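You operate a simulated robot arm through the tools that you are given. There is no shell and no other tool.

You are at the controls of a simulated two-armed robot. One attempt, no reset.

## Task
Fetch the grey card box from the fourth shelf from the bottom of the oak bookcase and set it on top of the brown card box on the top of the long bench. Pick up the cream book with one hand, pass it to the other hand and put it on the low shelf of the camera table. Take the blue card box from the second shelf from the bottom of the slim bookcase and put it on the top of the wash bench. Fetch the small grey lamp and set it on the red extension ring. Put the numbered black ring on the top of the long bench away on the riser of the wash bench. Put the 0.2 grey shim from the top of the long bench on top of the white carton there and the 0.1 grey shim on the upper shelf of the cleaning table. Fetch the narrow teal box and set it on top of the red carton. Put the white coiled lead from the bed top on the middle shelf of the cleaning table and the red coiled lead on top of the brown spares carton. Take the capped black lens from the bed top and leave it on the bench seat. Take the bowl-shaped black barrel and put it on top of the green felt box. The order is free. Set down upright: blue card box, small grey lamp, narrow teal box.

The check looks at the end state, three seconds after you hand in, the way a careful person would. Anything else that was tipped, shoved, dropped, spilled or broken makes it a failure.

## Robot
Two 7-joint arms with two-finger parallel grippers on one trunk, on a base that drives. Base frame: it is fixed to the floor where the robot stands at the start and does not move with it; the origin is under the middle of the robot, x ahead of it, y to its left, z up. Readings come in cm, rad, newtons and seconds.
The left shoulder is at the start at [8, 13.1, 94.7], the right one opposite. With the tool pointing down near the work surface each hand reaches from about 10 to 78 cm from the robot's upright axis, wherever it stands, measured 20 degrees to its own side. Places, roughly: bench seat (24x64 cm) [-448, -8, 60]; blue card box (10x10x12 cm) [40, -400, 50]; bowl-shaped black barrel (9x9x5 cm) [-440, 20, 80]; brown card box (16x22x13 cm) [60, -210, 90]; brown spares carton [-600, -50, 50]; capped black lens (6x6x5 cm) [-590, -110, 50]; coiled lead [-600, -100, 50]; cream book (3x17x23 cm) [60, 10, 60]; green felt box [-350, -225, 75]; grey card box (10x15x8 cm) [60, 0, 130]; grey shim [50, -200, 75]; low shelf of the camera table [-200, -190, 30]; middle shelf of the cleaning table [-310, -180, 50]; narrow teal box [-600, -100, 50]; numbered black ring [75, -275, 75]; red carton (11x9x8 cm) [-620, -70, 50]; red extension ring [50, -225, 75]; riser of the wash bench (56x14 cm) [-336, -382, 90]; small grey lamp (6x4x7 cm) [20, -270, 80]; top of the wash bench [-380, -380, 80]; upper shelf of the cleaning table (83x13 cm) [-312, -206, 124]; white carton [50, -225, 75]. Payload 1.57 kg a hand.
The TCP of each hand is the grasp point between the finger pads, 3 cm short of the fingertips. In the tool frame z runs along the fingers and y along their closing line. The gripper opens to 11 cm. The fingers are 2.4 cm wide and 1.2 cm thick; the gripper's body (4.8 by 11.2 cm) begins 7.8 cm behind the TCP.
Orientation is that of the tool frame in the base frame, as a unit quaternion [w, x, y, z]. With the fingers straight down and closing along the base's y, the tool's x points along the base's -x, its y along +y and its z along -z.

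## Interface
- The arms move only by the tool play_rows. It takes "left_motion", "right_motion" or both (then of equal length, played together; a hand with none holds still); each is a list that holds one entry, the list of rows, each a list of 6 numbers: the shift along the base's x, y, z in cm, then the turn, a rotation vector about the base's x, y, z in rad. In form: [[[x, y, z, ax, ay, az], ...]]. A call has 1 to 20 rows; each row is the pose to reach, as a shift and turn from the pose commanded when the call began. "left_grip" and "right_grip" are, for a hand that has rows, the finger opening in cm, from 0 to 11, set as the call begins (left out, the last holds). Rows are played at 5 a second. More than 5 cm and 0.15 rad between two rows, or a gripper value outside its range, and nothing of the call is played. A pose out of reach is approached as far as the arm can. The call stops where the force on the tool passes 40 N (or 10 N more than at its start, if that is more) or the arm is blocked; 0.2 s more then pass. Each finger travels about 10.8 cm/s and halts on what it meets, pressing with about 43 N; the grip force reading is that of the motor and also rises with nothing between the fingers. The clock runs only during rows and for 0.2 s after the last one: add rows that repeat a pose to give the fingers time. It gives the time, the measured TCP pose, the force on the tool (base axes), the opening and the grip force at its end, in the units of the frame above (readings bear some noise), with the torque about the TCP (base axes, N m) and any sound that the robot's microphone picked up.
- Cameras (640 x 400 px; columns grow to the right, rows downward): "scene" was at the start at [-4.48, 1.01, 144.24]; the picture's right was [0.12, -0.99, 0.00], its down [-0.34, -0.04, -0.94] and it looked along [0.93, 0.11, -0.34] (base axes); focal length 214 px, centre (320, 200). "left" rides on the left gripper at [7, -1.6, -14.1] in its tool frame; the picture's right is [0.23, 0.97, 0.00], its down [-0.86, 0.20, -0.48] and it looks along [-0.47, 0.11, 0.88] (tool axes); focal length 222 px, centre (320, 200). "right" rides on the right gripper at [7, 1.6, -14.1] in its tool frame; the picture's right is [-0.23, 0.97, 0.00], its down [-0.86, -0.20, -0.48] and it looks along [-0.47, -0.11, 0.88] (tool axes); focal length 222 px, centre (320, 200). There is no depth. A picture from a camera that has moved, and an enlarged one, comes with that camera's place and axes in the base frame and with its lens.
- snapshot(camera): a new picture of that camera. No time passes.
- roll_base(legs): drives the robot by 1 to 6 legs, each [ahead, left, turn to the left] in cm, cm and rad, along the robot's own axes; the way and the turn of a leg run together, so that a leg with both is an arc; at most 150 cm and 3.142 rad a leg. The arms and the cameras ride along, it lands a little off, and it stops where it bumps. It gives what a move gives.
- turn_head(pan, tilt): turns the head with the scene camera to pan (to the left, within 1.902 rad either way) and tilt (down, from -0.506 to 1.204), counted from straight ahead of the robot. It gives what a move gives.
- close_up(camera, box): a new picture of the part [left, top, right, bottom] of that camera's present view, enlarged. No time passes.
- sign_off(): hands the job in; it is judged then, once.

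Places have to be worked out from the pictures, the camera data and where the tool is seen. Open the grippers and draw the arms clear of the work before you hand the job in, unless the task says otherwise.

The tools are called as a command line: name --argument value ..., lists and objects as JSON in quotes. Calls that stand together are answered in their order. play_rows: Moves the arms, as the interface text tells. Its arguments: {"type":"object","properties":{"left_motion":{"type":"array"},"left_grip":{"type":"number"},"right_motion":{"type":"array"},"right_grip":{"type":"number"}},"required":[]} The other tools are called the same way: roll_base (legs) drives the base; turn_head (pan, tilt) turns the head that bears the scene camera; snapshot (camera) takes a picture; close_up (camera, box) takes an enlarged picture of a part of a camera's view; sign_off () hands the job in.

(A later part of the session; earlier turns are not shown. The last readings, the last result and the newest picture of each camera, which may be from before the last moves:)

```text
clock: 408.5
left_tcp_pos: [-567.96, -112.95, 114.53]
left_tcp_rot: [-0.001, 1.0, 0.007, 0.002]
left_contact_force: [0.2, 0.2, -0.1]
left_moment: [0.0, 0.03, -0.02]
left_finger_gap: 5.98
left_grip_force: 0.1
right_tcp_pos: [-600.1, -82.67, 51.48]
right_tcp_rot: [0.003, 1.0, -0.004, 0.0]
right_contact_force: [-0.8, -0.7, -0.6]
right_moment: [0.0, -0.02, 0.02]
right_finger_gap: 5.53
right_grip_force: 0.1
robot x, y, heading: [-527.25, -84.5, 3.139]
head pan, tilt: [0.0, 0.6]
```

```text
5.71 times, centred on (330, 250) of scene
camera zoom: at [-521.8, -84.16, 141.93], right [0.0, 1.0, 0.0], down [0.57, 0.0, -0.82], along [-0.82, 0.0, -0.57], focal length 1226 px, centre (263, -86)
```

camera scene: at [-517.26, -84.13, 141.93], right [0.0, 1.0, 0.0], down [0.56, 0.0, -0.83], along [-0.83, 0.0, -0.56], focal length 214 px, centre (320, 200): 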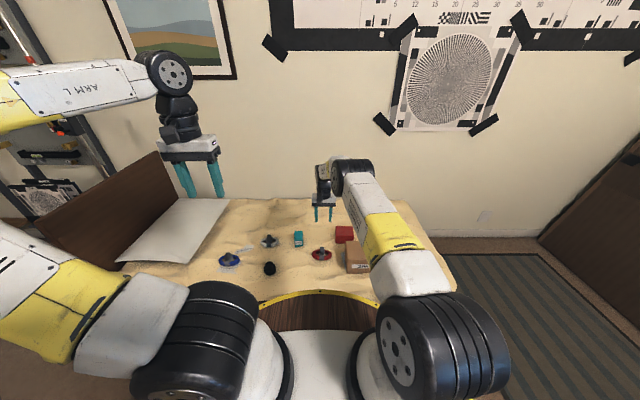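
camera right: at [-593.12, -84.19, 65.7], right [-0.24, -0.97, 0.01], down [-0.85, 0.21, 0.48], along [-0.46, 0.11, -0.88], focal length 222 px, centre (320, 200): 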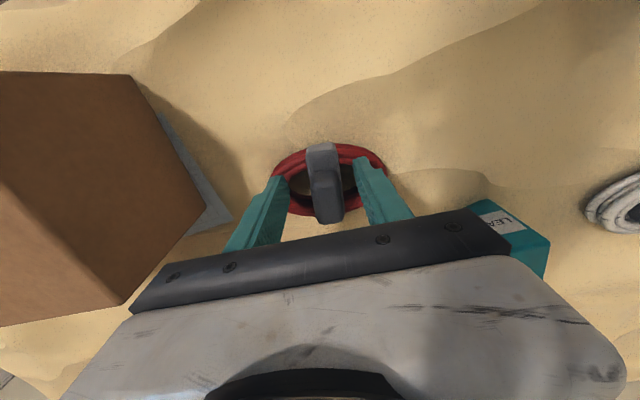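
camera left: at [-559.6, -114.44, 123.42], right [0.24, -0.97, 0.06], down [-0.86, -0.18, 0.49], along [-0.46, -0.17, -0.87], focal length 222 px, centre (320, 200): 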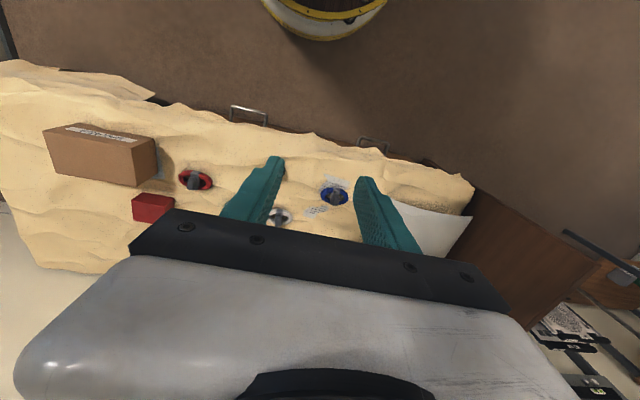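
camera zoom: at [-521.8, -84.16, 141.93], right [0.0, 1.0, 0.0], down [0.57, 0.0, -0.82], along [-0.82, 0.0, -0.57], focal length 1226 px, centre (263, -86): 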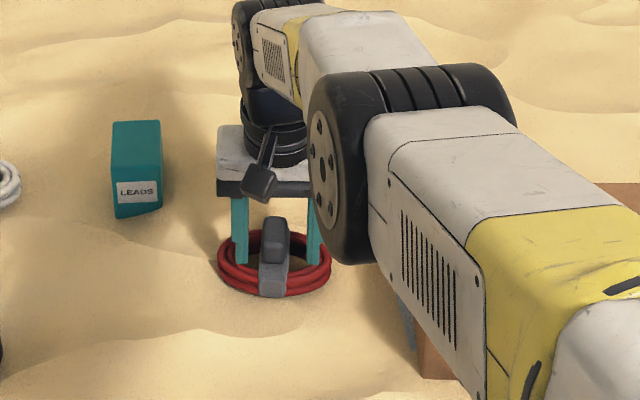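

The knob is centred between the fingers. Close.

play_rows --right_motion '[[[0, 0, 0, 0, 0, 0], [0, 0, 0, 0, 0, 0], [0, 0, 0, 0, 0, 0], [0, 0, 0, 0, 0, 0]]]' --right_grip 0

play_rows --right_motion '[[[0, 0, 1, 0, 0, 0], [0, 0, 3, 0, 0, 0], [0, 0, 6, 0, 0, 0], [0, 0, 10, 0, 0, 0], [0, 0, 14, 0, 0, 0], [0, 0, 18, 0, 0, 0]]]'

snapshot --camera "right"

close_up --camera "scene" --box '[270, 185, 410, 285]'

```text
clock: 409.5
left_tcp_pos: [-567.94, -112.98, 114.54]
left_tcp_rot: [-0.001, 1.0, 0.007, 0.002]
left_contact_force: [-0.4, -0.7, -0.8]
left_moment: [-0.02, 0.01, -0.04]
left_finger_gap: 6.0
left_grip_force: 0.1
right_tcp_pos: [-600.06, -82.49, 51.59]
right_tcp_rot: [0.004, 1.0, -0.004, 0.001]
right_contact_force: [3.9, 0.4, 4.0]
right_moment: [0.32, -0.01, -0.22]
right_finger_gap: 2.36
right_grip_force: 35.7
robot x, y, heading: [-527.05, -84.08, 3.142]
head pan, tilt: [0.0, 0.6]
```

```text
clock: 410.9
left_tcp_pos: [-567.96, -112.95, 114.57]
left_tcp_rot: [-0.002, 1.0, 0.007, 0.003]
left_contact_force: [-1.5, -0.2, 0.3]
left_moment: [-0.01, -0.01, 0.0]
left_finger_gap: 5.98
left_grip_force: 0.0
right_tcp_pos: [-600.37, -82.8, 69.55]
right_tcp_rot: [0.003, 1.0, -0.005, 0.001]
right_contact_force: [0.7, 0.1, -2.0]
right_moment: [-0.01, -0.04, -0.03]
right_finger_gap: 2.36
right_grip_force: 35.1
robot x, y, heading: [-527.06, -83.78, 3.14]
head pan, tilt: [0.0, 0.6]
```

```text
taken
camera right: at [-593.38, -84.37, 83.65], right [-0.24, -0.97, 0.01], down [-0.85, 0.21, 0.48], along [-0.46, 0.11, -0.88], focal length 222 px, centre (320, 200)
```

right: 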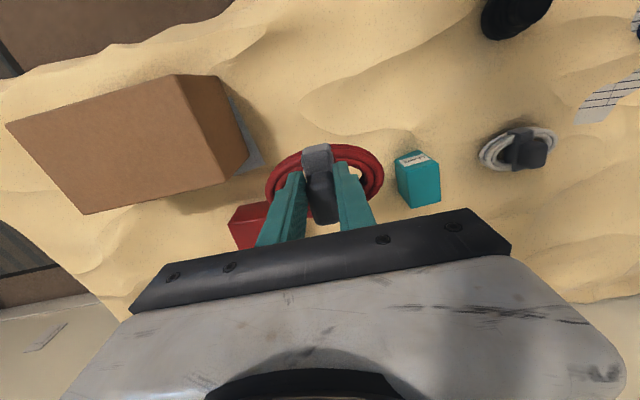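

```text
4.00 times, centred on (340, 235) of scene
camera zoom: at [-521.83, -84.16, 141.94], right [0.0, 1.0, 0.0], down [0.57, 0.0, -0.82], along [-0.82, 0.0, -0.57], focal length 858 px, centre (240, 60)
```

zoom: 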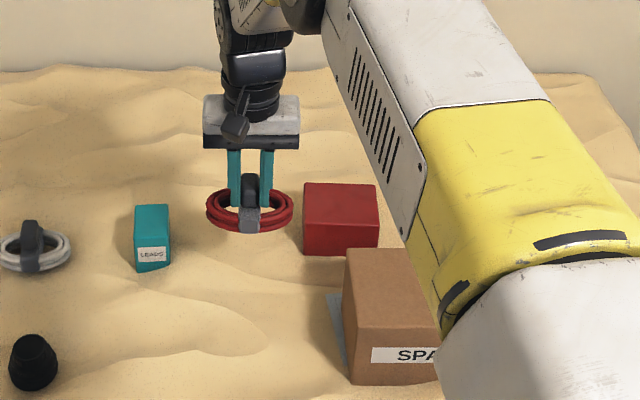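

Red coil is up. I move it over the brown carton's centre and lower it.

play_rows --right_motion '[[[0.5, 2, 3, 0, 0, 0], [1.5, 6, 4, 0, 0, 0], [2.5, 10, 4, 0, 0, 0], [3.5, 14, 4, 0, 0, 0], [4.5, 18, 4, 0, 0, 0], [5.5, 22, 4, 0, 0, 0], [6.2, 24, 4, 0, 0, 0], [6.2, 24, 0, 0, 0, 0], [6.2, 24, -3, 0, 0, 0], [6.2, 24, -5, 0, 0, 0], [6.2, 24, -5, 0, 0, 0]]]'

snapshot --camera "right"

close_up --camera "scene" --box '[290, 185, 430, 285]'

```text
clock: 413.3
left_tcp_pos: [-567.98, -112.86, 114.48]
left_tcp_rot: [-0.001, 1.0, 0.007, 0.002]
left_contact_force: [0.7, -0.3, -0.5]
left_moment: [-0.01, 0.0, -0.05]
left_finger_gap: 6.02
left_grip_force: 0.0
right_tcp_pos: [-594.04, -58.7, 64.58]
right_tcp_rot: [0.003, 1.0, -0.004, 0.0]
right_contact_force: [-0.1, 0.9, -1.3]
right_moment: [0.01, -0.02, -0.02]
right_finger_gap: 2.32
right_grip_force: 35.4
robot x, y, heading: [-527.24, -84.15, 3.142]
head pan, tilt: [0.0, 0.6]
```

```text
taken
camera right: at [-587.03, -60.31, 78.7], right [-0.24, -0.97, 0.01], down [-0.85, 0.21, 0.48], along [-0.46, 0.11, -0.88], focal length 222 px, centre (320, 200)
```

right: 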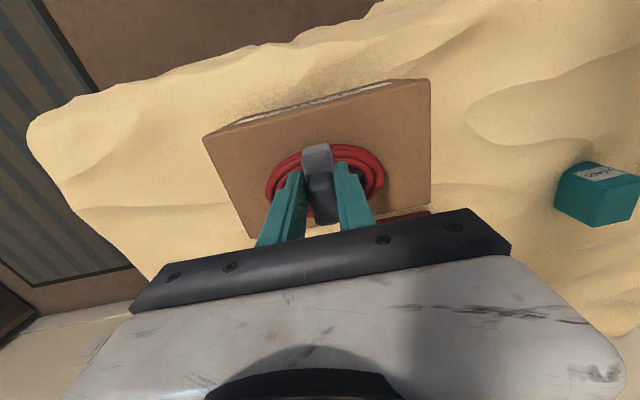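

```text
4.00 times, centred on (360, 235) of scene
camera zoom: at [-521.8, -84.15, 141.93], right [0.0, 1.0, 0.0], down [0.57, 0.0, -0.82], along [-0.82, 0.0, -0.57], focal length 858 px, centre (160, 60)
```

zoom: 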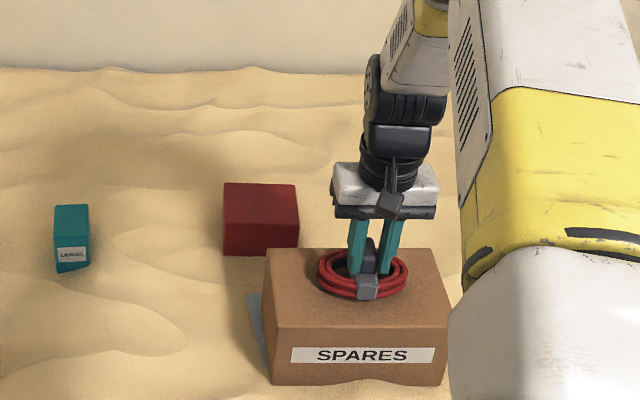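

Coil is centred over the carton. Lower to contact and release.

play_rows --right_motion '[[[0, 0, -0.6, 0, 0, 0], [0, 0, -1.2, 0, 0, 0], [0, 0, -1.7, 0, 0, 0], [0, 0, -2.1, 0, 0, 0], [0, 0, -2.1, 0, 0, 0]]]'

close_up --camera "scene" --box '[310, 215, 410, 285]'

```text
clock: 414.0
left_tcp_pos: [-567.94, -112.97, 114.57]
left_tcp_rot: [-0.002, 1.0, 0.006, 0.003]
left_contact_force: [0.6, -0.5, 1.0]
left_moment: [0.0, 0.0, 0.0]
left_finger_gap: 6.0
left_grip_force: 0.0
right_tcp_pos: [-594.12, -58.71, 63.7]
right_tcp_rot: [0.004, 1.0, -0.005, 0.0]
right_contact_force: [8.0, -2.5, 18.4]
right_moment: [0.33, 0.18, -0.11]
right_finger_gap: 2.33
right_grip_force: 35.6
robot x, y, heading: [-527.38, -84.13, 3.137]
head pan, tilt: [0.0, 0.6]
stopped in row 3 (right hand): the force on the tool passed its limit at 51 N (the readings are from after the stop); the commanded pose is now the measured one
```

```text
5.71 times, centred on (360, 250) of scene
camera zoom: at [-521.68, -84.19, 141.93], right [0.0, 1.0, 0.0], down [0.56, 0.0, -0.83], along [-0.83, 0.0, -0.56], focal length 1226 px, centre (91, -86)
```

zoom: 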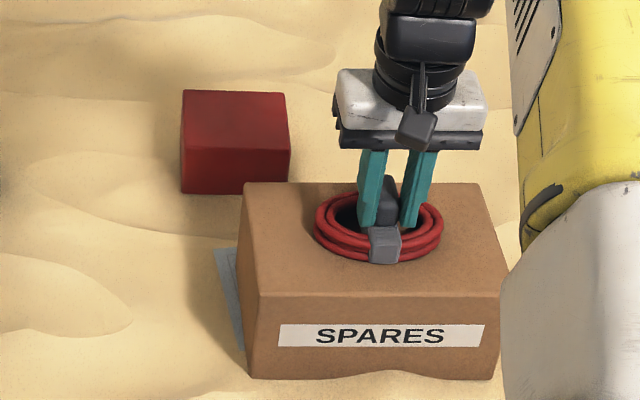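

Contact made. Open modestly and lift.

play_rows --right_motion '[[[0, 0, 0.2, 0, 0, 0], [0, 0, 0.2, 0, 0, 0], [0, 0, 0.2, 0, 0, 0]]]' --right_grip 4.2

play_rows --right_motion '[[[0, 0, 2, 0, 0, 0], [0, 0, 5, 0, 0, 0], [0, 0, 9, 0, 0, 0], [0, 0, 13, 0, 0, 0], [0, 0, 17, 0, 0, 0]]]'

close_up --camera "scene" --box '[250, 205, 410, 285]'

snapshot --camera "right"

```text
clock: 414.8
left_tcp_pos: [-567.94, -113.05, 114.56]
left_tcp_rot: [-0.001, 1.0, 0.007, 0.002]
left_contact_force: [-0.2, 0.5, -0.6]
left_moment: [-0.02, 0.0, 0.04]
left_finger_gap: 6.01
left_grip_force: 0.1
right_tcp_pos: [-594.09, -58.67, 63.6]
right_tcp_rot: [0.003, 1.0, -0.003, 0.0]
right_contact_force: [0.0, -0.1, 0.4]
right_moment: [0.02, -0.01, -0.03]
right_finger_gap: 4.22
right_grip_force: 0.1
robot x, y, heading: [-527.27, -83.83, 3.139]
head pan, tilt: [0.0, 0.6]
```

```text
clock: 416.0
left_tcp_pos: [-567.95, -112.9, 114.54]
left_tcp_rot: [-0.002, 1.0, 0.008, 0.003]
left_contact_force: [0.1, 0.5, -0.3]
left_moment: [0.01, -0.02, -0.02]
left_finger_gap: 6.0
left_grip_force: 0.1
right_tcp_pos: [-594.07, -58.68, 80.87]
right_tcp_rot: [0.004, 1.0, -0.004, 0.001]
right_contact_force: [0.0, -0.2, -0.7]
right_moment: [0.0, 0.01, 0.04]
right_finger_gap: 4.23
right_grip_force: 0.1
robot x, y, heading: [-527.18, -83.85, 3.139]
head pan, tilt: [0.0, 0.6]
```

```text
4.00 times, centred on (330, 245) of scene
camera zoom: at [-521.82, -84.15, 141.94], right [0.0, 1.0, 0.0], down [0.57, 0.0, -0.82], along [-0.82, 0.0, -0.57], focal length 858 px, centre (280, 20)
```

zoom: 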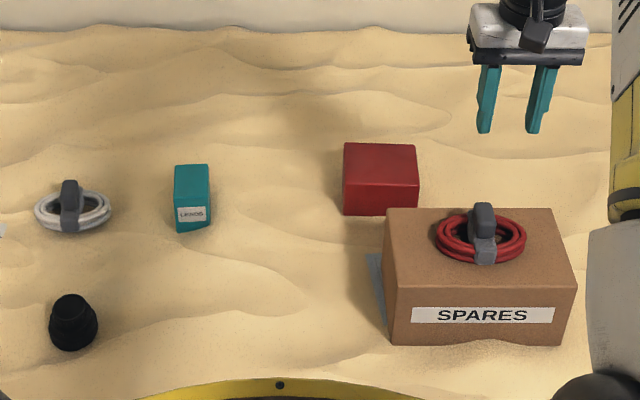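

```text
taken
camera right: at [-587.05, -60.34, 94.87], right [-0.24, -0.97, 0.01], down [-0.85, 0.21, 0.48], along [-0.46, 0.11, -0.88], focal length 222 px, centre (320, 200)
```

right: 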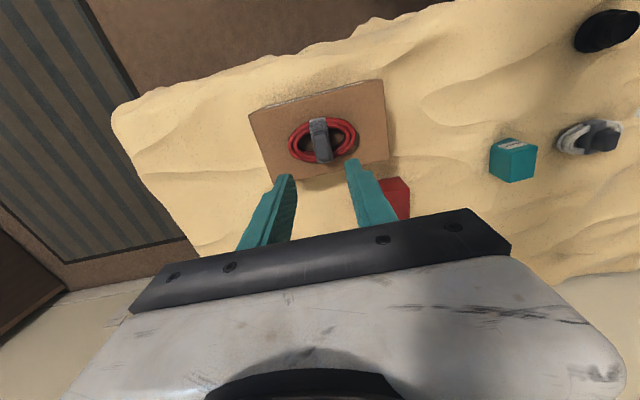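

Red coil placed. Next the teal box: a closer look at it and the red carton.

close_up --camera "scene" --box '[285, 230, 325, 265]'

close_up --camera "right" --box '[360, 110, 560, 220]'

```text
11.43 times, centred on (305, 248) of scene
camera zoom: at [-521.82, -84.15, 141.94], right [0.0, 1.0, 0.0], down [0.57, 0.0, -0.82], along [-0.82, 0.0, -0.57], focal length 2451 px, centre (491, -343)
```

zoom: 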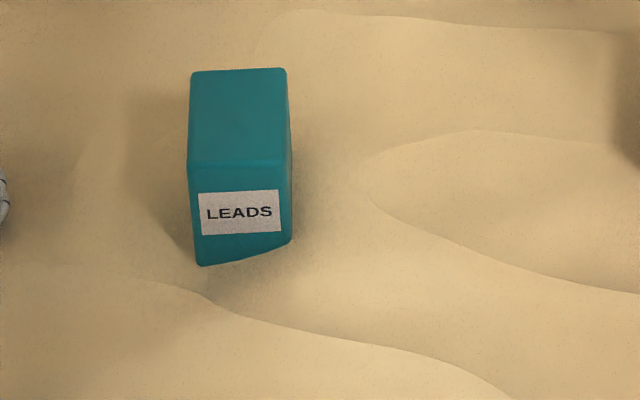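

```text
3.20 times, centred on (460, 165) of right
camera zoom: at [-587.05, -60.34, 94.87], right [-0.24, -0.97, 0.01], down [-0.85, 0.21, 0.48], along [-0.46, 0.11, -0.88], focal length 711 px, centre (-128, 312)
```

zoom: 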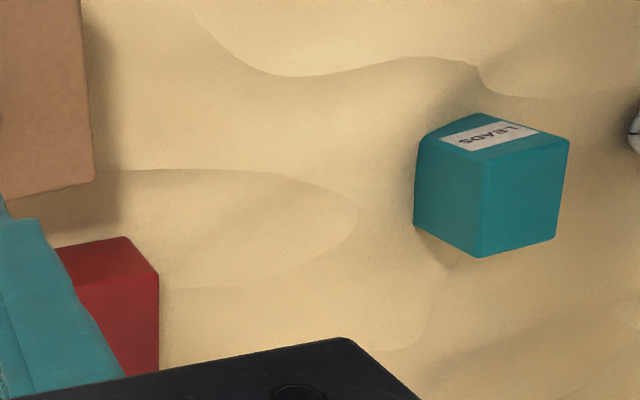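

Teal box: x -608.4…-615.2, y -94.2…-99.1, top z≈52.2. Red carton top z≈50.7, centre (-616.5,-69.4). They are far, so I'll use the left hand pitched. I retract the right hand and bring the left over.

play_rows --left_motion '[[[-2.4, 1.8, -3.3, 0, 0, 0], [-4.9, 3.6, -6.6, 0, 0, 0], [-7.3, 5.4, -9.8, 0, 0, 0], [-9.8, 7.2, -13.1, 0, 0, 0], [-12.2, 9, -16.4, 0, 0, 0], [-14.7, 10.8, -19.7, 0, 0, 0], [-17.1, 12.6, -23, 0, 0, 0], [-19.6, 14.4, -26.2, 0, 0, 0], [-22, 16.2, -29.5, 0, 0, 0]]]' --right_motion '[[[3, 0.5, 3.4, 0, 0, 0], [6, 1, 6.9, 0, 0, 0], [9, 1.6, 10.3, 0, 0, 0], [12, 2.1, 13.8, 0, 0, 0], [15, 2.6, 17.2, 0, 0, 0], [18, 3.1, 20.7, 0, 0, 0], [21, 3.7, 24.1, 0, 0, 0], [24, 4.2, 27.6, 0, 0, 0], [27, 4.7, 31, 0, 0, 0]]]' --left_grip 7.5

play_rows --left_motion '[[[-1, 0, -1, 0, 0.1, 0], [-2, 0, -2, 0, 0.2, 0], [-3, 0, -3.5, 0, 0.3, 0], [-4, 0, -5, 0, 0.4, 0], [-5, 0, -7, 0, 0.5, 0], [-6, 0, -9, 0, 0.6, 0], [-8, 0, -12, 0, 0.6, 0], [-10, 0, -15, 0, 0.6, 0]]]'

snapshot --camera "left"

snapshot --camera "scene"

```text
clock: 418.0
left_tcp_pos: [-590.01, -96.66, 85.01]
left_tcp_rot: [0.0, 1.0, 0.007, 0.002]
left_contact_force: [0.7, 0.0, -0.2]
left_moment: [0.01, 0.01, -0.05]
left_finger_gap: 7.48
left_grip_force: 0.0
right_tcp_pos: [-567.01, -53.98, 111.73]
right_tcp_rot: [0.003, 1.0, -0.005, 0.002]
right_contact_force: [0.7, 0.0, 0.4]
right_moment: [0.0, -0.01, -0.01]
right_finger_gap: 4.19
right_grip_force: 0.1
robot x, y, heading: [-526.96, -84.34, 3.144]
head pan, tilt: [0.0, 0.6]
```

```text
clock: 419.8
left_tcp_pos: [-600.01, -96.49, 70.06]
left_tcp_rot: [-0.003, 0.956, 0.007, -0.293]
left_contact_force: [1.0, 0.0, 0.1]
left_moment: [-0.02, 0.03, -0.01]
left_finger_gap: 7.52
left_grip_force: 0.1
right_tcp_pos: [-567.04, -54.06, 111.73]
right_tcp_rot: [0.003, 1.0, -0.004, 0.001]
right_contact_force: [0.4, 0.1, 0.8]
right_moment: [0.01, 0.0, 0.04]
right_finger_gap: 4.21
right_grip_force: 0.0
robot x, y, heading: [-526.98, -84.26, 3.142]
head pan, tilt: [0.0, 0.6]
```

```text
taken
camera left: at [-586.23, -94.97, 77.74], right [0.2, -0.97, -0.14], down [-0.44, -0.21, 0.87], along [-0.88, -0.11, -0.47], focal length 222 px, centre (320, 200)
```

left: 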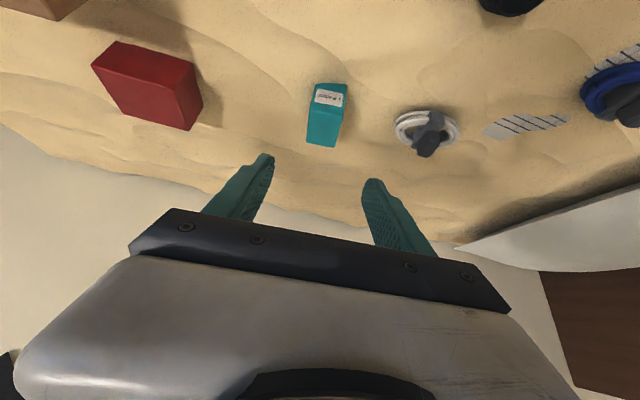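

```text
taken
camera scene: at [-521.76, -84.17, 141.93], right [0.0, 1.0, 0.0], down [0.56, 0.0, -0.83], along [-0.83, 0.0, -0.56], focal length 214 px, centre (320, 200)
```

scene: 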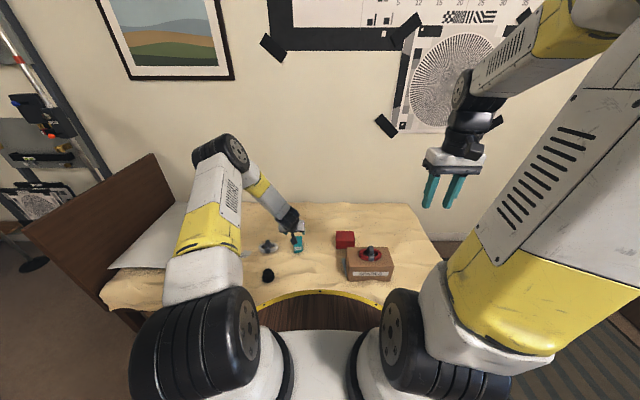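

Teal box seen straight ahead at (-611,-96.9). I approach along the tool direction to grip it.

play_rows --left_motion '[[[-2, -0.2, -4, 0, 0, 0], [-4, -0.3, -8, 0, 0, 0], [-5.9, -0.4, -11.8, 0, 0, 0], [-7.3, -0.4, -13.9, 0, 0, 0], [-8.7, -0.4, -15.9, 0, 0, 0], [-10.1, -0.4, -18, 0, 0, 0], [-11.5, -0.4, -20, 0, 0, 0], [-11.5, -0.4, -20, 0, 0, 0]]]'

snapshot --camera "left"

close_up --camera "scene" --box '[260, 205, 340, 275]'

```text
clock: 421.6
left_tcp_pos: [-611.19, -96.85, 49.85]
left_tcp_rot: [-0.004, 0.956, 0.006, -0.293]
left_contact_force: [-0.4, -0.5, -0.1]
left_moment: [0.01, -0.02, 0.01]
left_finger_gap: 7.51
left_grip_force: 0.1
right_tcp_pos: [-567.04, -54.04, 111.72]
right_tcp_rot: [0.003, 1.0, -0.005, 0.001]
right_contact_force: [-0.1, 0.4, 0.8]
right_moment: [-0.01, 0.0, 0.03]
right_finger_gap: 4.21
right_grip_force: 0.0
robot x, y, heading: [-527.64, -84.13, 3.138]
head pan, tilt: [0.0, 0.6]
```

```text
taken
camera left: at [-597.69, -95.39, 57.56], right [0.2, -0.97, -0.14], down [-0.44, -0.21, 0.87], along [-0.88, -0.11, -0.47], focal length 222 px, centre (320, 200)
```

left: 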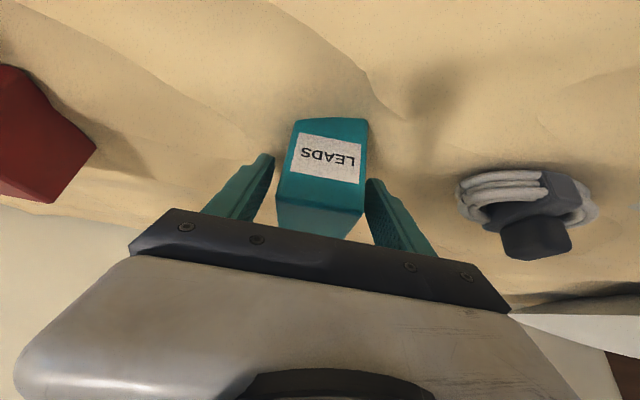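

```text
5.71 times, centred on (300, 240) of scene
camera zoom: at [-521.79, -84.14, 141.93], right [0.0, 1.0, 0.0], down [0.57, 0.0, -0.82], along [-0.82, 0.0, -0.57], focal length 1226 px, centre (434, -29)
```

zoom: 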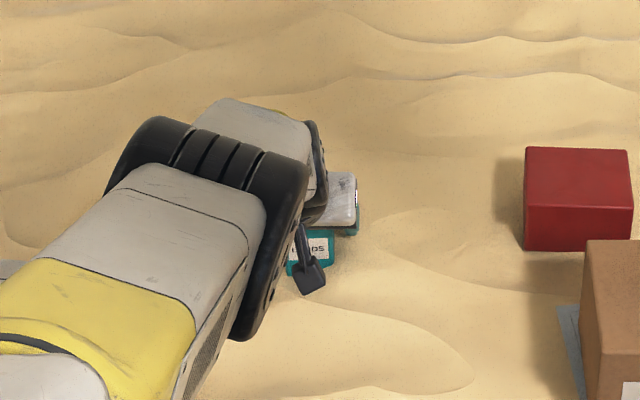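

The teal box is between the fingers. Close.

play_rows --left_motion '[[[0, -0.3, 0, 0, 0, 0], [0, -0.3, 0, 0, 0, 0]]]'

play_rows --left_motion '[[[0, 0, 0, 0, 0, 0], [0, 0, 0, 0, 0, 0], [0, 0, 0, 0, 0, 0], [0, 0, 0, 0, 0, 0]]]' --left_grip 0

play_rows --left_motion '[[[0, 0, 1, 0, 0, 0], [0, 0, 3, 0, 0, 0], [0, 0, 6, 0, 0, 0], [0, 0, 10, 0, 0, 0], [0, 0, 14, 0, 0, 0]]]'

snapshot --camera "left"

close_up --camera "scene" --box '[240, 185, 360, 275]'

```text
clock: 422.2
left_tcp_pos: [-611.31, -97.39, 50.02]
left_tcp_rot: [-0.002, 0.956, 0.006, -0.293]
left_contact_force: [0.3, 0.1, -0.5]
left_moment: [0.0, -0.04, 0.01]
left_finger_gap: 7.51
left_grip_force: 0.0
right_tcp_pos: [-567.05, -54.07, 111.72]
right_tcp_rot: [0.004, 1.0, -0.005, 0.0]
right_contact_force: [0.3, 0.0, -0.4]
right_moment: [0.05, -0.05, -0.02]
right_finger_gap: 4.22
right_grip_force: 0.1
robot x, y, heading: [-527.06, -84.04, 3.145]
head pan, tilt: [0.0, 0.6]
```

```text
clock: 423.2
left_tcp_pos: [-611.37, -97.29, 49.88]
left_tcp_rot: [-0.003, 0.956, 0.006, -0.293]
left_contact_force: [0.7, 0.8, 1.3]
left_moment: [-0.03, -0.01, 0.01]
left_finger_gap: 4.95
left_grip_force: 43.4
right_tcp_pos: [-566.99, -54.02, 111.65]
right_tcp_rot: [0.004, 1.0, -0.004, 0.0]
right_contact_force: [-0.1, -0.6, 0.7]
right_moment: [0.03, -0.01, 0.02]
right_finger_gap: 4.21
right_grip_force: 0.1
robot x, y, heading: [-527.26, -83.93, 3.143]
head pan, tilt: [0.0, 0.6]
```

```text
clock: 424.4
left_tcp_pos: [-611.34, -97.25, 63.89]
left_tcp_rot: [-0.004, 0.956, 0.006, -0.292]
left_contact_force: [0.2, 0.3, -0.2]
left_moment: [-0.03, 0.02, 0.01]
left_finger_gap: 4.96
left_grip_force: 42.9
right_tcp_pos: [-566.99, -54.08, 111.72]
right_tcp_rot: [0.003, 1.0, -0.005, 0.001]
right_contact_force: [-0.1, 0.1, -0.3]
right_moment: [0.02, 0.01, -0.02]
right_finger_gap: 4.2
right_grip_force: 0.2
robot x, y, heading: [-527.23, -84.05, 3.144]
head pan, tilt: [0.0, 0.6]
```

```text
taken
camera left: at [-597.79, -95.74, 71.6], right [0.2, -0.97, -0.14], down [-0.44, -0.21, 0.87], along [-0.88, -0.11, -0.47], focal length 222 px, centre (320, 200)
```

left: 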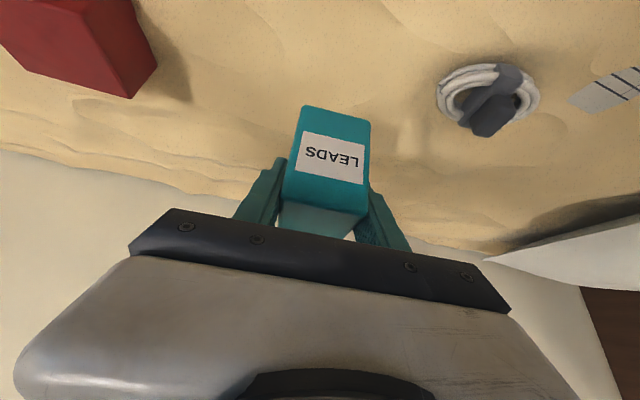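

```text
4.44 times, centred on (300, 230) of scene
camera zoom: at [-521.82, -84.15, 141.94], right [0.0, 1.0, 0.0], down [0.57, 0.0, -0.82], along [-0.82, 0.0, -0.57], focal length 953 px, centre (409, 67)
```

zoom: 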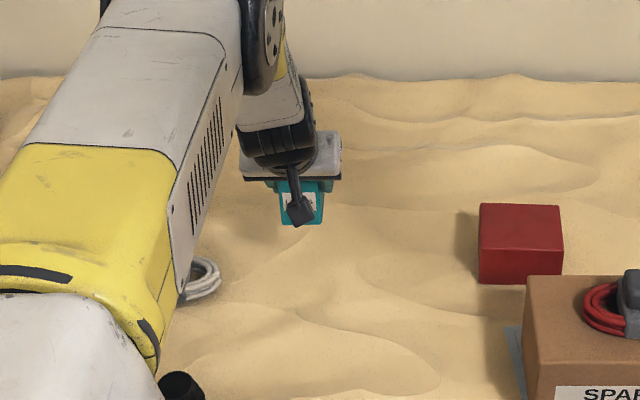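

Teal box held. I raise 4 cm and roll 27 cm north to bring it over the red carton.

play_rows --left_motion '[[[0, 0, 2, 0, 0, 0], [0, 0, 4, 0, 0, 0]]]'

roll_base --legs '[[0, -27, 0]]'

snapshot --camera "left"

close_up --camera "scene" --box '[240, 175, 400, 275]'

```text
clock: 425.0
left_tcp_pos: [-611.46, -97.34, 67.99]
left_tcp_rot: [-0.003, 0.956, 0.007, -0.293]
left_contact_force: [0.1, -0.3, -0.7]
left_moment: [-0.05, -0.03, 0.0]
left_finger_gap: 4.92
left_grip_force: 43.1
right_tcp_pos: [-567.2, -53.99, 111.66]
right_tcp_rot: [0.003, 1.0, -0.004, 0.001]
right_contact_force: [-0.8, 0.0, 0.4]
right_moment: [-0.02, 0.01, -0.01]
right_finger_gap: 4.2
right_grip_force: 0.1
robot x, y, heading: [-527.78, -84.07, 3.138]
head pan, tilt: [0.0, 0.6]
```

```text
clock: 426.9
left_tcp_pos: [-611.39, -70.5, 67.96]
left_tcp_rot: [-0.003, 0.956, 0.007, -0.293]
left_contact_force: [-0.5, -0.1, -0.8]
left_moment: [0.03, 0.0, 0.02]
left_finger_gap: 4.97
left_grip_force: 43.9
right_tcp_pos: [-567.16, -27.06, 111.78]
right_tcp_rot: [0.004, 1.0, -0.002, 0.002]
right_contact_force: [0.3, -0.1, -0.2]
right_moment: [0.0, -0.01, -0.03]
right_finger_gap: 4.21
right_grip_force: 0.0
robot x, y, heading: [-527.27, -56.99, -3.138]
head pan, tilt: [0.0, 0.6]
```

```text
taken
camera left: at [-597.78, -68.87, 75.63], right [0.2, -0.97, -0.14], down [-0.44, -0.21, 0.87], along [-0.88, -0.11, -0.47], focal length 222 px, centre (320, 200)
```

left: 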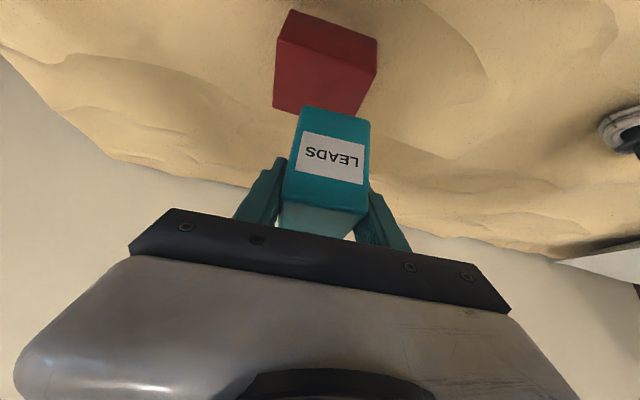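

```text
4.00 times, centred on (320, 225) of scene
camera zoom: at [-521.81, -57.07, 141.93], right [0.0, 1.0, 0.0], down [0.57, 0.0, -0.82], along [-0.82, 0.0, -0.57], focal length 858 px, centre (320, 100)
```

zoom: 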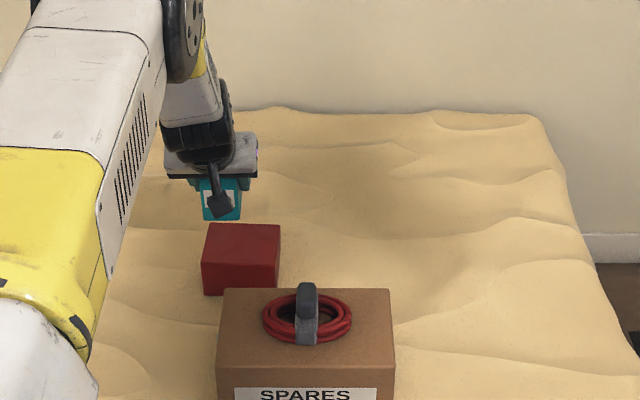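

Red carton top centre (-616.5,-69.2). I move the teal box over it and lower to just above.

play_rows --left_motion '[[[-2, 0.6, -2, 0, 0, 0], [-4, 1.2, -4, 0, 0, 0], [-4.7, 1.3, -7, 0, 0, 0], [-4.7, 1.3, -10, 0, 0, 0], [-4.7, 1.3, -11, 0, 0, 0], [-4.7, 1.3, -11, 0, 0, 0]]]'

close_up --camera "scene" --box '[260, 195, 360, 275]'

snapshot --camera "left"

```text
clock: 428.3
left_tcp_pos: [-615.39, -69.19, 56.89]
left_tcp_rot: [-0.003, 0.955, 0.007, -0.296]
left_contact_force: [-1.8, -0.9, 13.3]
left_moment: [-0.4, -0.43, -0.05]
left_finger_gap: 4.93
left_grip_force: 42.7
left hand out of reach, approached as far as the arm can: row 5, 6
right_tcp_pos: [-567.13, -27.0, 111.69]
right_tcp_rot: [0.003, 1.0, -0.002, 0.001]
right_contact_force: [-0.3, -0.3, 0.1]
right_moment: [-0.01, 0.01, 0.01]
right_finger_gap: 4.2
right_grip_force: 0.0
robot x, y, heading: [-527.08, -57.25, -3.135]
head pan, tilt: [0.0, 0.6]
```

```text
5.00 times, centred on (310, 235) of scene
camera zoom: at [-521.75, -57.06, 141.93], right [0.0, 1.0, 0.0], down [0.56, 0.0, -0.83], along [-0.83, 0.0, -0.56], focal length 1072 px, centre (370, 25)
```

zoom: 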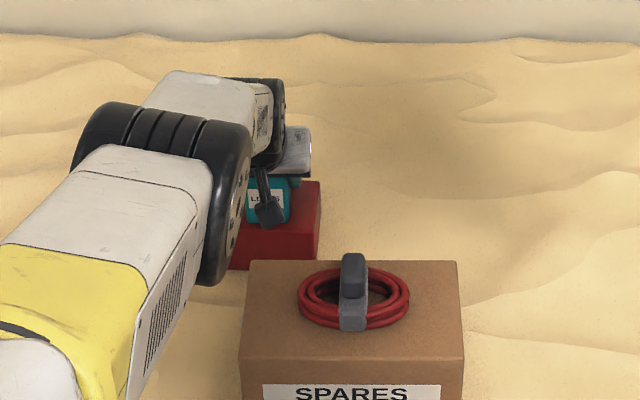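

```text
taken
camera left: at [-601.73, -67.53, 64.54], right [0.2, -0.97, -0.14], down [-0.43, -0.21, 0.88], along [-0.88, -0.11, -0.46], focal length 222 px, centre (320, 200)
```

left: 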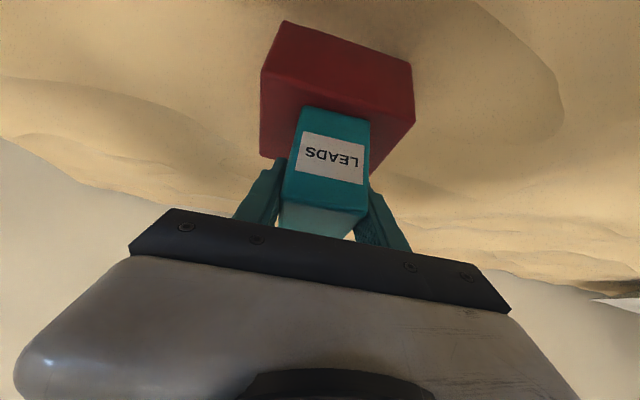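

The teal box touches the red carton's top. I ease slightly, open, and check.

play_rows --left_motion '[[[0, 0, 0.1, 0, 0, 0], [0, 0, 0.1, 0, 0, 0]]]'

play_rows --left_motion '[[[0, 0, 0, 0, 0, 0], [0, 0, 0, 0, 0, 0], [0, 0, 0, 0, 0, 0]]]' --left_grip 7

snapshot --camera "left"

```text
clock: 428.9
left_tcp_pos: [-615.36, -69.05, 56.9]
left_tcp_rot: [-0.002, 0.956, 0.007, -0.295]
left_contact_force: [-4.1, -0.2, 13.6]
left_moment: [-0.43, -0.06, -0.13]
left_finger_gap: 4.93
left_grip_force: 42.5
right_tcp_pos: [-567.23, -27.05, 111.75]
right_tcp_rot: [0.005, 1.0, -0.003, 0.001]
right_contact_force: [-0.1, -0.4, -0.1]
right_moment: [0.0, 0.0, -0.02]
right_finger_gap: 4.2
right_grip_force: 0.1
robot x, y, heading: [-527.07, -56.69, -3.137]
head pan, tilt: [0.0, 0.6]
```

```text
clock: 429.7
left_tcp_pos: [-615.31, -69.14, 56.68]
left_tcp_rot: [-0.002, 0.956, 0.008, -0.292]
left_contact_force: [-0.2, -0.2, -0.2]
left_moment: [-0.03, -0.02, 0.02]
left_finger_gap: 6.97
left_grip_force: 0.1
right_tcp_pos: [-567.15, -27.15, 111.72]
right_tcp_rot: [0.003, 1.0, -0.003, 0.0]
right_contact_force: [0.2, 0.3, 0.3]
right_moment: [0.01, 0.05, -0.04]
right_finger_gap: 4.19
right_grip_force: 0.0
robot x, y, heading: [-527.01, -56.83, -3.137]
head pan, tilt: [0.0, 0.6]
```

```text
taken
camera left: at [-601.62, -67.54, 64.42], right [0.2, -0.97, -0.14], down [-0.44, -0.21, 0.87], along [-0.88, -0.11, -0.47], focal length 222 px, centre (320, 200)
```

left: 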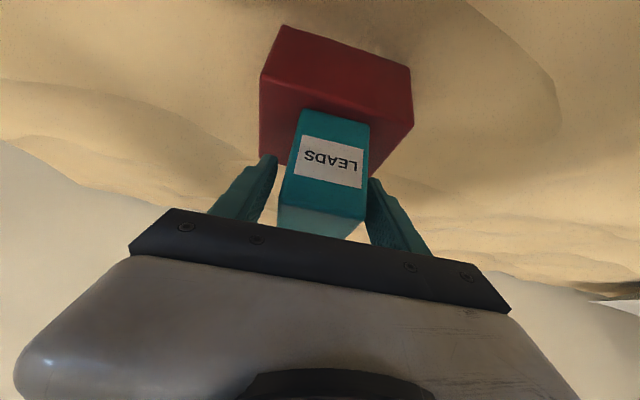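

It stands on the red carton. I nudge the hand 0.3 cm to centre it and withdraw along the tool axis.

play_rows --left_motion '[[[0, -0.3, 0, 0, 0, 0], [0.6, -0.3, 0.9, 0, 0, 0], [1.7, -0.3, 2.5, 0, 0, 0], [3.4, -0.3, 5, 0, 0, 0], [5.1, -0.3, 7.4, 0, 0, 0], [7.4, -0.3, 10.7, 0, 0, 0], [9.6, -0.3, 14, 0, 0, 0], [12, -0.3, 17.5, 0, 0, 0]]]'

snapshot --camera "left"

close_up --camera "scene" --box '[240, 195, 400, 275]'

```text
clock: 431.5
left_tcp_pos: [-603.14, -69.49, 74.3]
left_tcp_rot: [-0.003, 0.956, 0.007, -0.292]
left_contact_force: [-0.1, 0.0, -0.6]
left_moment: [0.01, 0.02, 0.02]
left_finger_gap: 6.98
left_grip_force: 0.1
right_tcp_pos: [-567.16, -27.18, 111.65]
right_tcp_rot: [0.003, 1.0, -0.004, 0.001]
right_contact_force: [-0.2, 0.3, 0.8]
right_moment: [0.0, -0.04, 0.03]
right_finger_gap: 4.2
right_grip_force: 0.1
robot x, y, heading: [-527.28, -56.67, -3.14]
head pan, tilt: [0.0, 0.6]
```

```text
taken
camera left: at [-589.61, -68.03, 81.99], right [0.2, -0.97, -0.14], down [-0.44, -0.21, 0.87], along [-0.88, -0.11, -0.47], focal length 222 px, centre (320, 200)
```

left: 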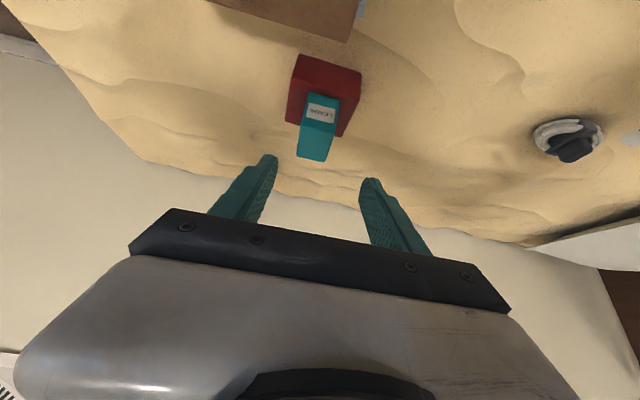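

```text
4.00 times, centred on (320, 235) of scene
camera zoom: at [-521.84, -57.07, 141.94], right [0.0, 1.0, 0.0], down [0.57, 0.0, -0.82], along [-0.82, 0.0, -0.57], focal length 858 px, centre (320, 60)
```

zoom: 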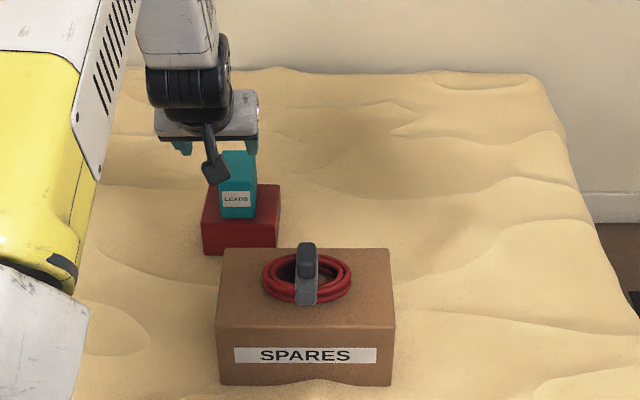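

Both done: teal box upright on the red carton. Next, the white coil with the left hand at a flatter pitch (needed later for the middle shelf). I re-pitch and roll south.

play_rows --left_motion '[[[1, 0, 2, 0, 0.1, 0], [2, 0, 4, 0, 0.2, 0], [3, 0, 6, 0, 0.3, 0], [3.5, 0, 6, 0, 0.4, 0], [4, 0, 6, 0, 0.5, 0], [4, 0, 6, 0, 0.5, 0]]]' --left_grip 5.5

roll_base --legs '[[0, 45, 0]]'

snapshot --camera "left"

snapshot --camera "scene"

close_up --camera "scene" --box '[250, 200, 400, 290]'

```text
clock: 432.9
left_tcp_pos: [-599.31, -69.5, 80.35]
left_tcp_rot: [-0.004, 0.853, 0.006, -0.521]
left_contact_force: [-0.3, 1.0, 1.2]
left_moment: [-0.02, 0.03, -0.02]
left_finger_gap: 5.51
left_grip_force: 0.0
right_tcp_pos: [-567.21, -27.08, 111.71]
right_tcp_rot: [0.004, 1.0, -0.001, 0.002]
right_contact_force: [0.3, 0.3, -0.4]
right_moment: [0.01, 0.03, -0.01]
right_finger_gap: 4.23
right_grip_force: 0.0
robot x, y, heading: [-527.07, -57.06, -3.147]
head pan, tilt: [0.0, 0.6]
```

```text
clock: 435.6
left_tcp_pos: [-598.93, -115.25, 80.35]
left_tcp_rot: [-0.002, 0.854, 0.011, -0.52]
left_contact_force: [-0.2, -0.4, -1.1]
left_moment: [0.0, 0.03, 0.0]
left_finger_gap: 5.48
left_grip_force: 0.0
right_tcp_pos: [-567.18, -72.49, 111.67]
right_tcp_rot: [0.003, 1.0, 0.002, 0.002]
right_contact_force: [-0.7, 0.3, -0.2]
right_moment: [-0.01, 0.01, 0.0]
right_finger_gap: 4.21
right_grip_force: 0.1
robot x, y, heading: [-526.55, -102.08, -3.13]
head pan, tilt: [0.0, 0.6]
```

```text
taken
camera left: at [-583.13, -113.51, 80.46], right [0.12, -0.97, -0.22], down [0.04, -0.21, 0.98], along [-0.99, -0.13, 0.01], focal length 222 px, centre (320, 200)
```

left: 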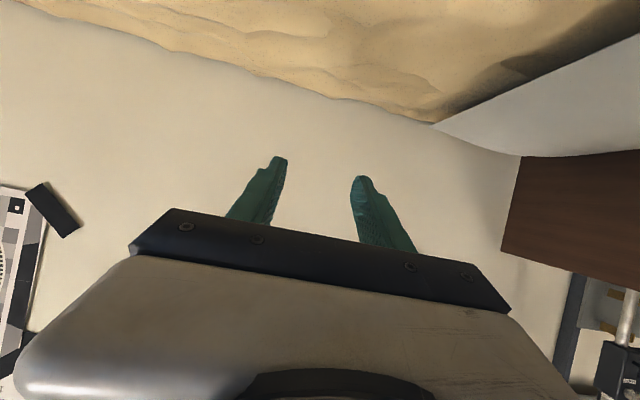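

```text
taken
camera scene: at [-521.49, -101.97, 141.93], right [-0.01, 1.0, 0.0], down [0.57, 0.01, -0.82], along [-0.82, -0.01, -0.57], focal length 214 px, centre (320, 200)
```

scene: 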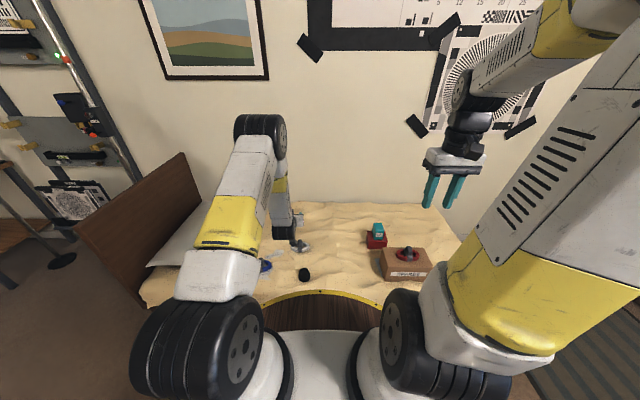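

```text
4.27 times, centred on (325, 245) of scene
camera zoom: at [-521.49, -101.97, 141.93], right [-0.01, 1.0, 0.0], down [0.57, 0.01, -0.82], along [-0.82, -0.01, -0.57], focal length 915 px, centre (299, 8)
```

zoom: 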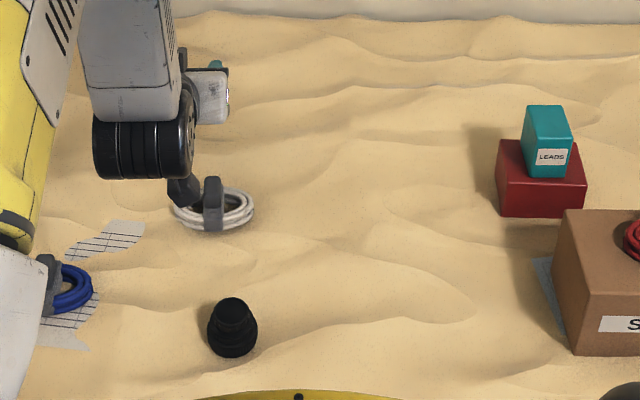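

Lens first, since the left hand's camera would pass over it. I roll 22 cm south so the right hand faces the lens.

roll_base --legs '[[0, 22, -0.012]]'

play_rows --right_motion '[[[-3, -2, -4, 0, 0, 0], [-6, -4, -8, 0, 0, 0], [-9, -6, -12, 0, 0, 0], [-12, -8, -16, 0, 0, 0], [-15, -10, -20, 0, 0, 0], [-18, -12, -24, 0, 0, 0], [-20.5, -14, -28, 0, 0, 0], [-22, -16, -32, 0, 0, 0], [-22, -16.5, -36, 0, 0, 0], [-22, -16.5, -40, 0, 0, 0]]]' --right_grip 9

snapshot --camera "right"

snapshot --camera "scene"

```text
clock: 437.3
left_tcp_pos: [-598.86, -136.32, 80.3]
left_tcp_rot: [-0.005, 0.854, 0.005, -0.52]
left_contact_force: [0.2, -0.4, 0.3]
left_moment: [-0.04, -0.02, -0.03]
left_finger_gap: 5.51
left_grip_force: 0.2
right_tcp_pos: [-566.56, -93.98, 111.73]
right_tcp_rot: [0.003, 1.0, -0.004, 0.001]
right_contact_force: [0.1, 0.5, 0.0]
right_moment: [-0.01, -0.01, 0.02]
right_finger_gap: 4.2
right_grip_force: 0.0
robot x, y, heading: [-526.89, -124.01, 3.141]
head pan, tilt: [0.0, 0.6]
```

```text
refused: row 1 steps farther than a row can; nothing moved
```

```text
taken
camera right: at [-559.7, -95.53, 125.82], right [-0.24, -0.97, 0.01], down [-0.85, 0.21, 0.48], along [-0.46, 0.11, -0.88], focal length 222 px, centre (320, 200)
```

right: 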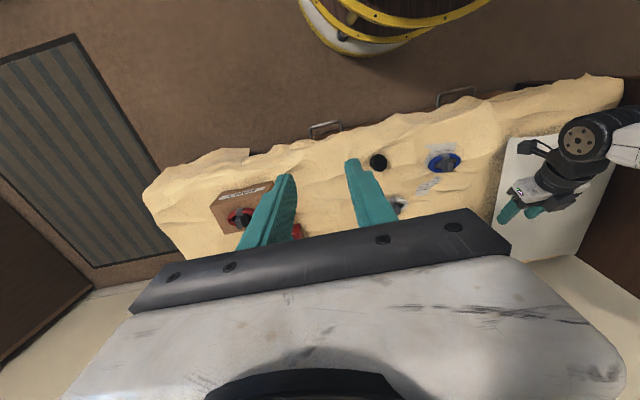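

```text
taken
camera scene: at [-521.36, -124.11, 141.93], right [0.0, 1.0, 0.0], down [0.57, 0.0, -0.82], along [-0.82, 0.0, -0.57], focal length 214 px, centre (320, 200)
```

scene: 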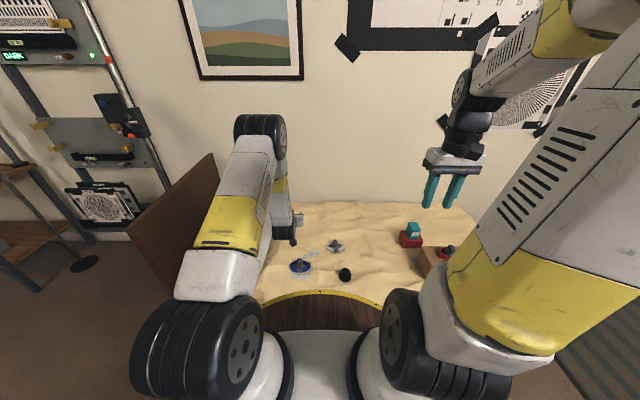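

Steps were slightly too long; I resend with shorter ones.

play_rows --right_motion '[[[-2.1, -1.5, -3.6, 0, 0, 0], [-4.1, -3, -7.3, 0, 0, 0], [-6.2, -4.6, -10.9, 0, 0, 0], [-8.2, -6.1, -14.5, 0, 0, 0], [-10.3, -7.6, -18.2, 0, 0, 0], [-12.3, -9.1, -21.8, 0, 0, 0], [-14.4, -10.6, -25.5, 0, 0, 0], [-16.4, -12.2, -29.1, 0, 0, 0], [-18.5, -13.7, -32.7, 0, 0, 0], [-20.5, -15.2, -36.4, 0, 0, 0], [-22.5, -16.7, -40, 0, 0, 0], [-22.5, -16.7, -40, 0, 0, 0]]]' --right_grip 9

snapshot --camera "right"

close_up --camera "scene" --box '[290, 210, 390, 290]'

```text
clock: 439.9
left_tcp_pos: [-598.84, -136.44, 80.33]
left_tcp_rot: [-0.004, 0.854, 0.006, -0.52]
left_contact_force: [0.1, 0.2, 0.5]
left_moment: [0.02, 0.0, -0.01]
left_finger_gap: 5.51
left_grip_force: 0.0
right_tcp_pos: [-589.29, -110.79, 71.78]
right_tcp_rot: [0.004, 1.0, -0.005, 0.0]
right_contact_force: [0.6, 0.4, -0.2]
right_moment: [-0.02, 0.01, -0.04]
right_finger_gap: 9.0
right_grip_force: 0.0
robot x, y, heading: [-526.59, -124.2, 3.14]
head pan, tilt: [0.0, 0.6]
```

```text
taken
camera right: at [-582.32, -112.34, 85.88], right [-0.24, -0.97, 0.01], down [-0.85, 0.21, 0.48], along [-0.46, 0.11, -0.88], focal length 222 px, centre (320, 200)
```

right: 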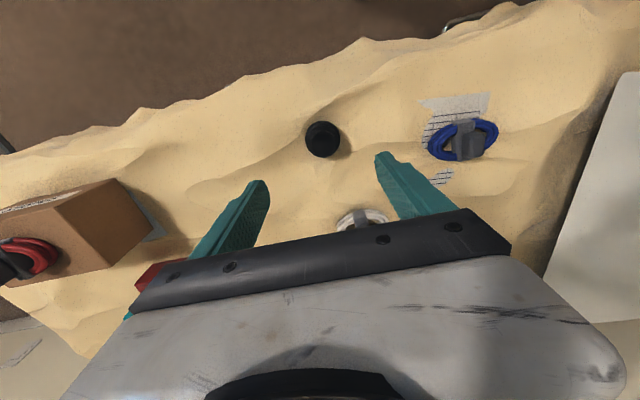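

```text
5.00 times, centred on (340, 250) of scene
camera zoom: at [-521.36, -124.11, 141.93], right [0.0, 1.0, 0.0], down [0.57, 0.0, -0.82], along [-0.82, 0.0, -0.57], focal length 1072 px, centre (220, -50)
```

zoom: 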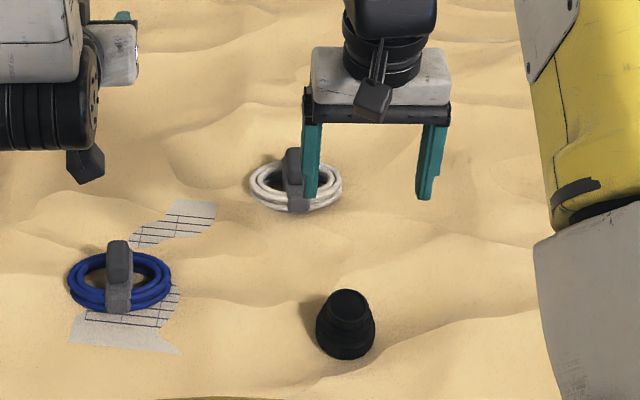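

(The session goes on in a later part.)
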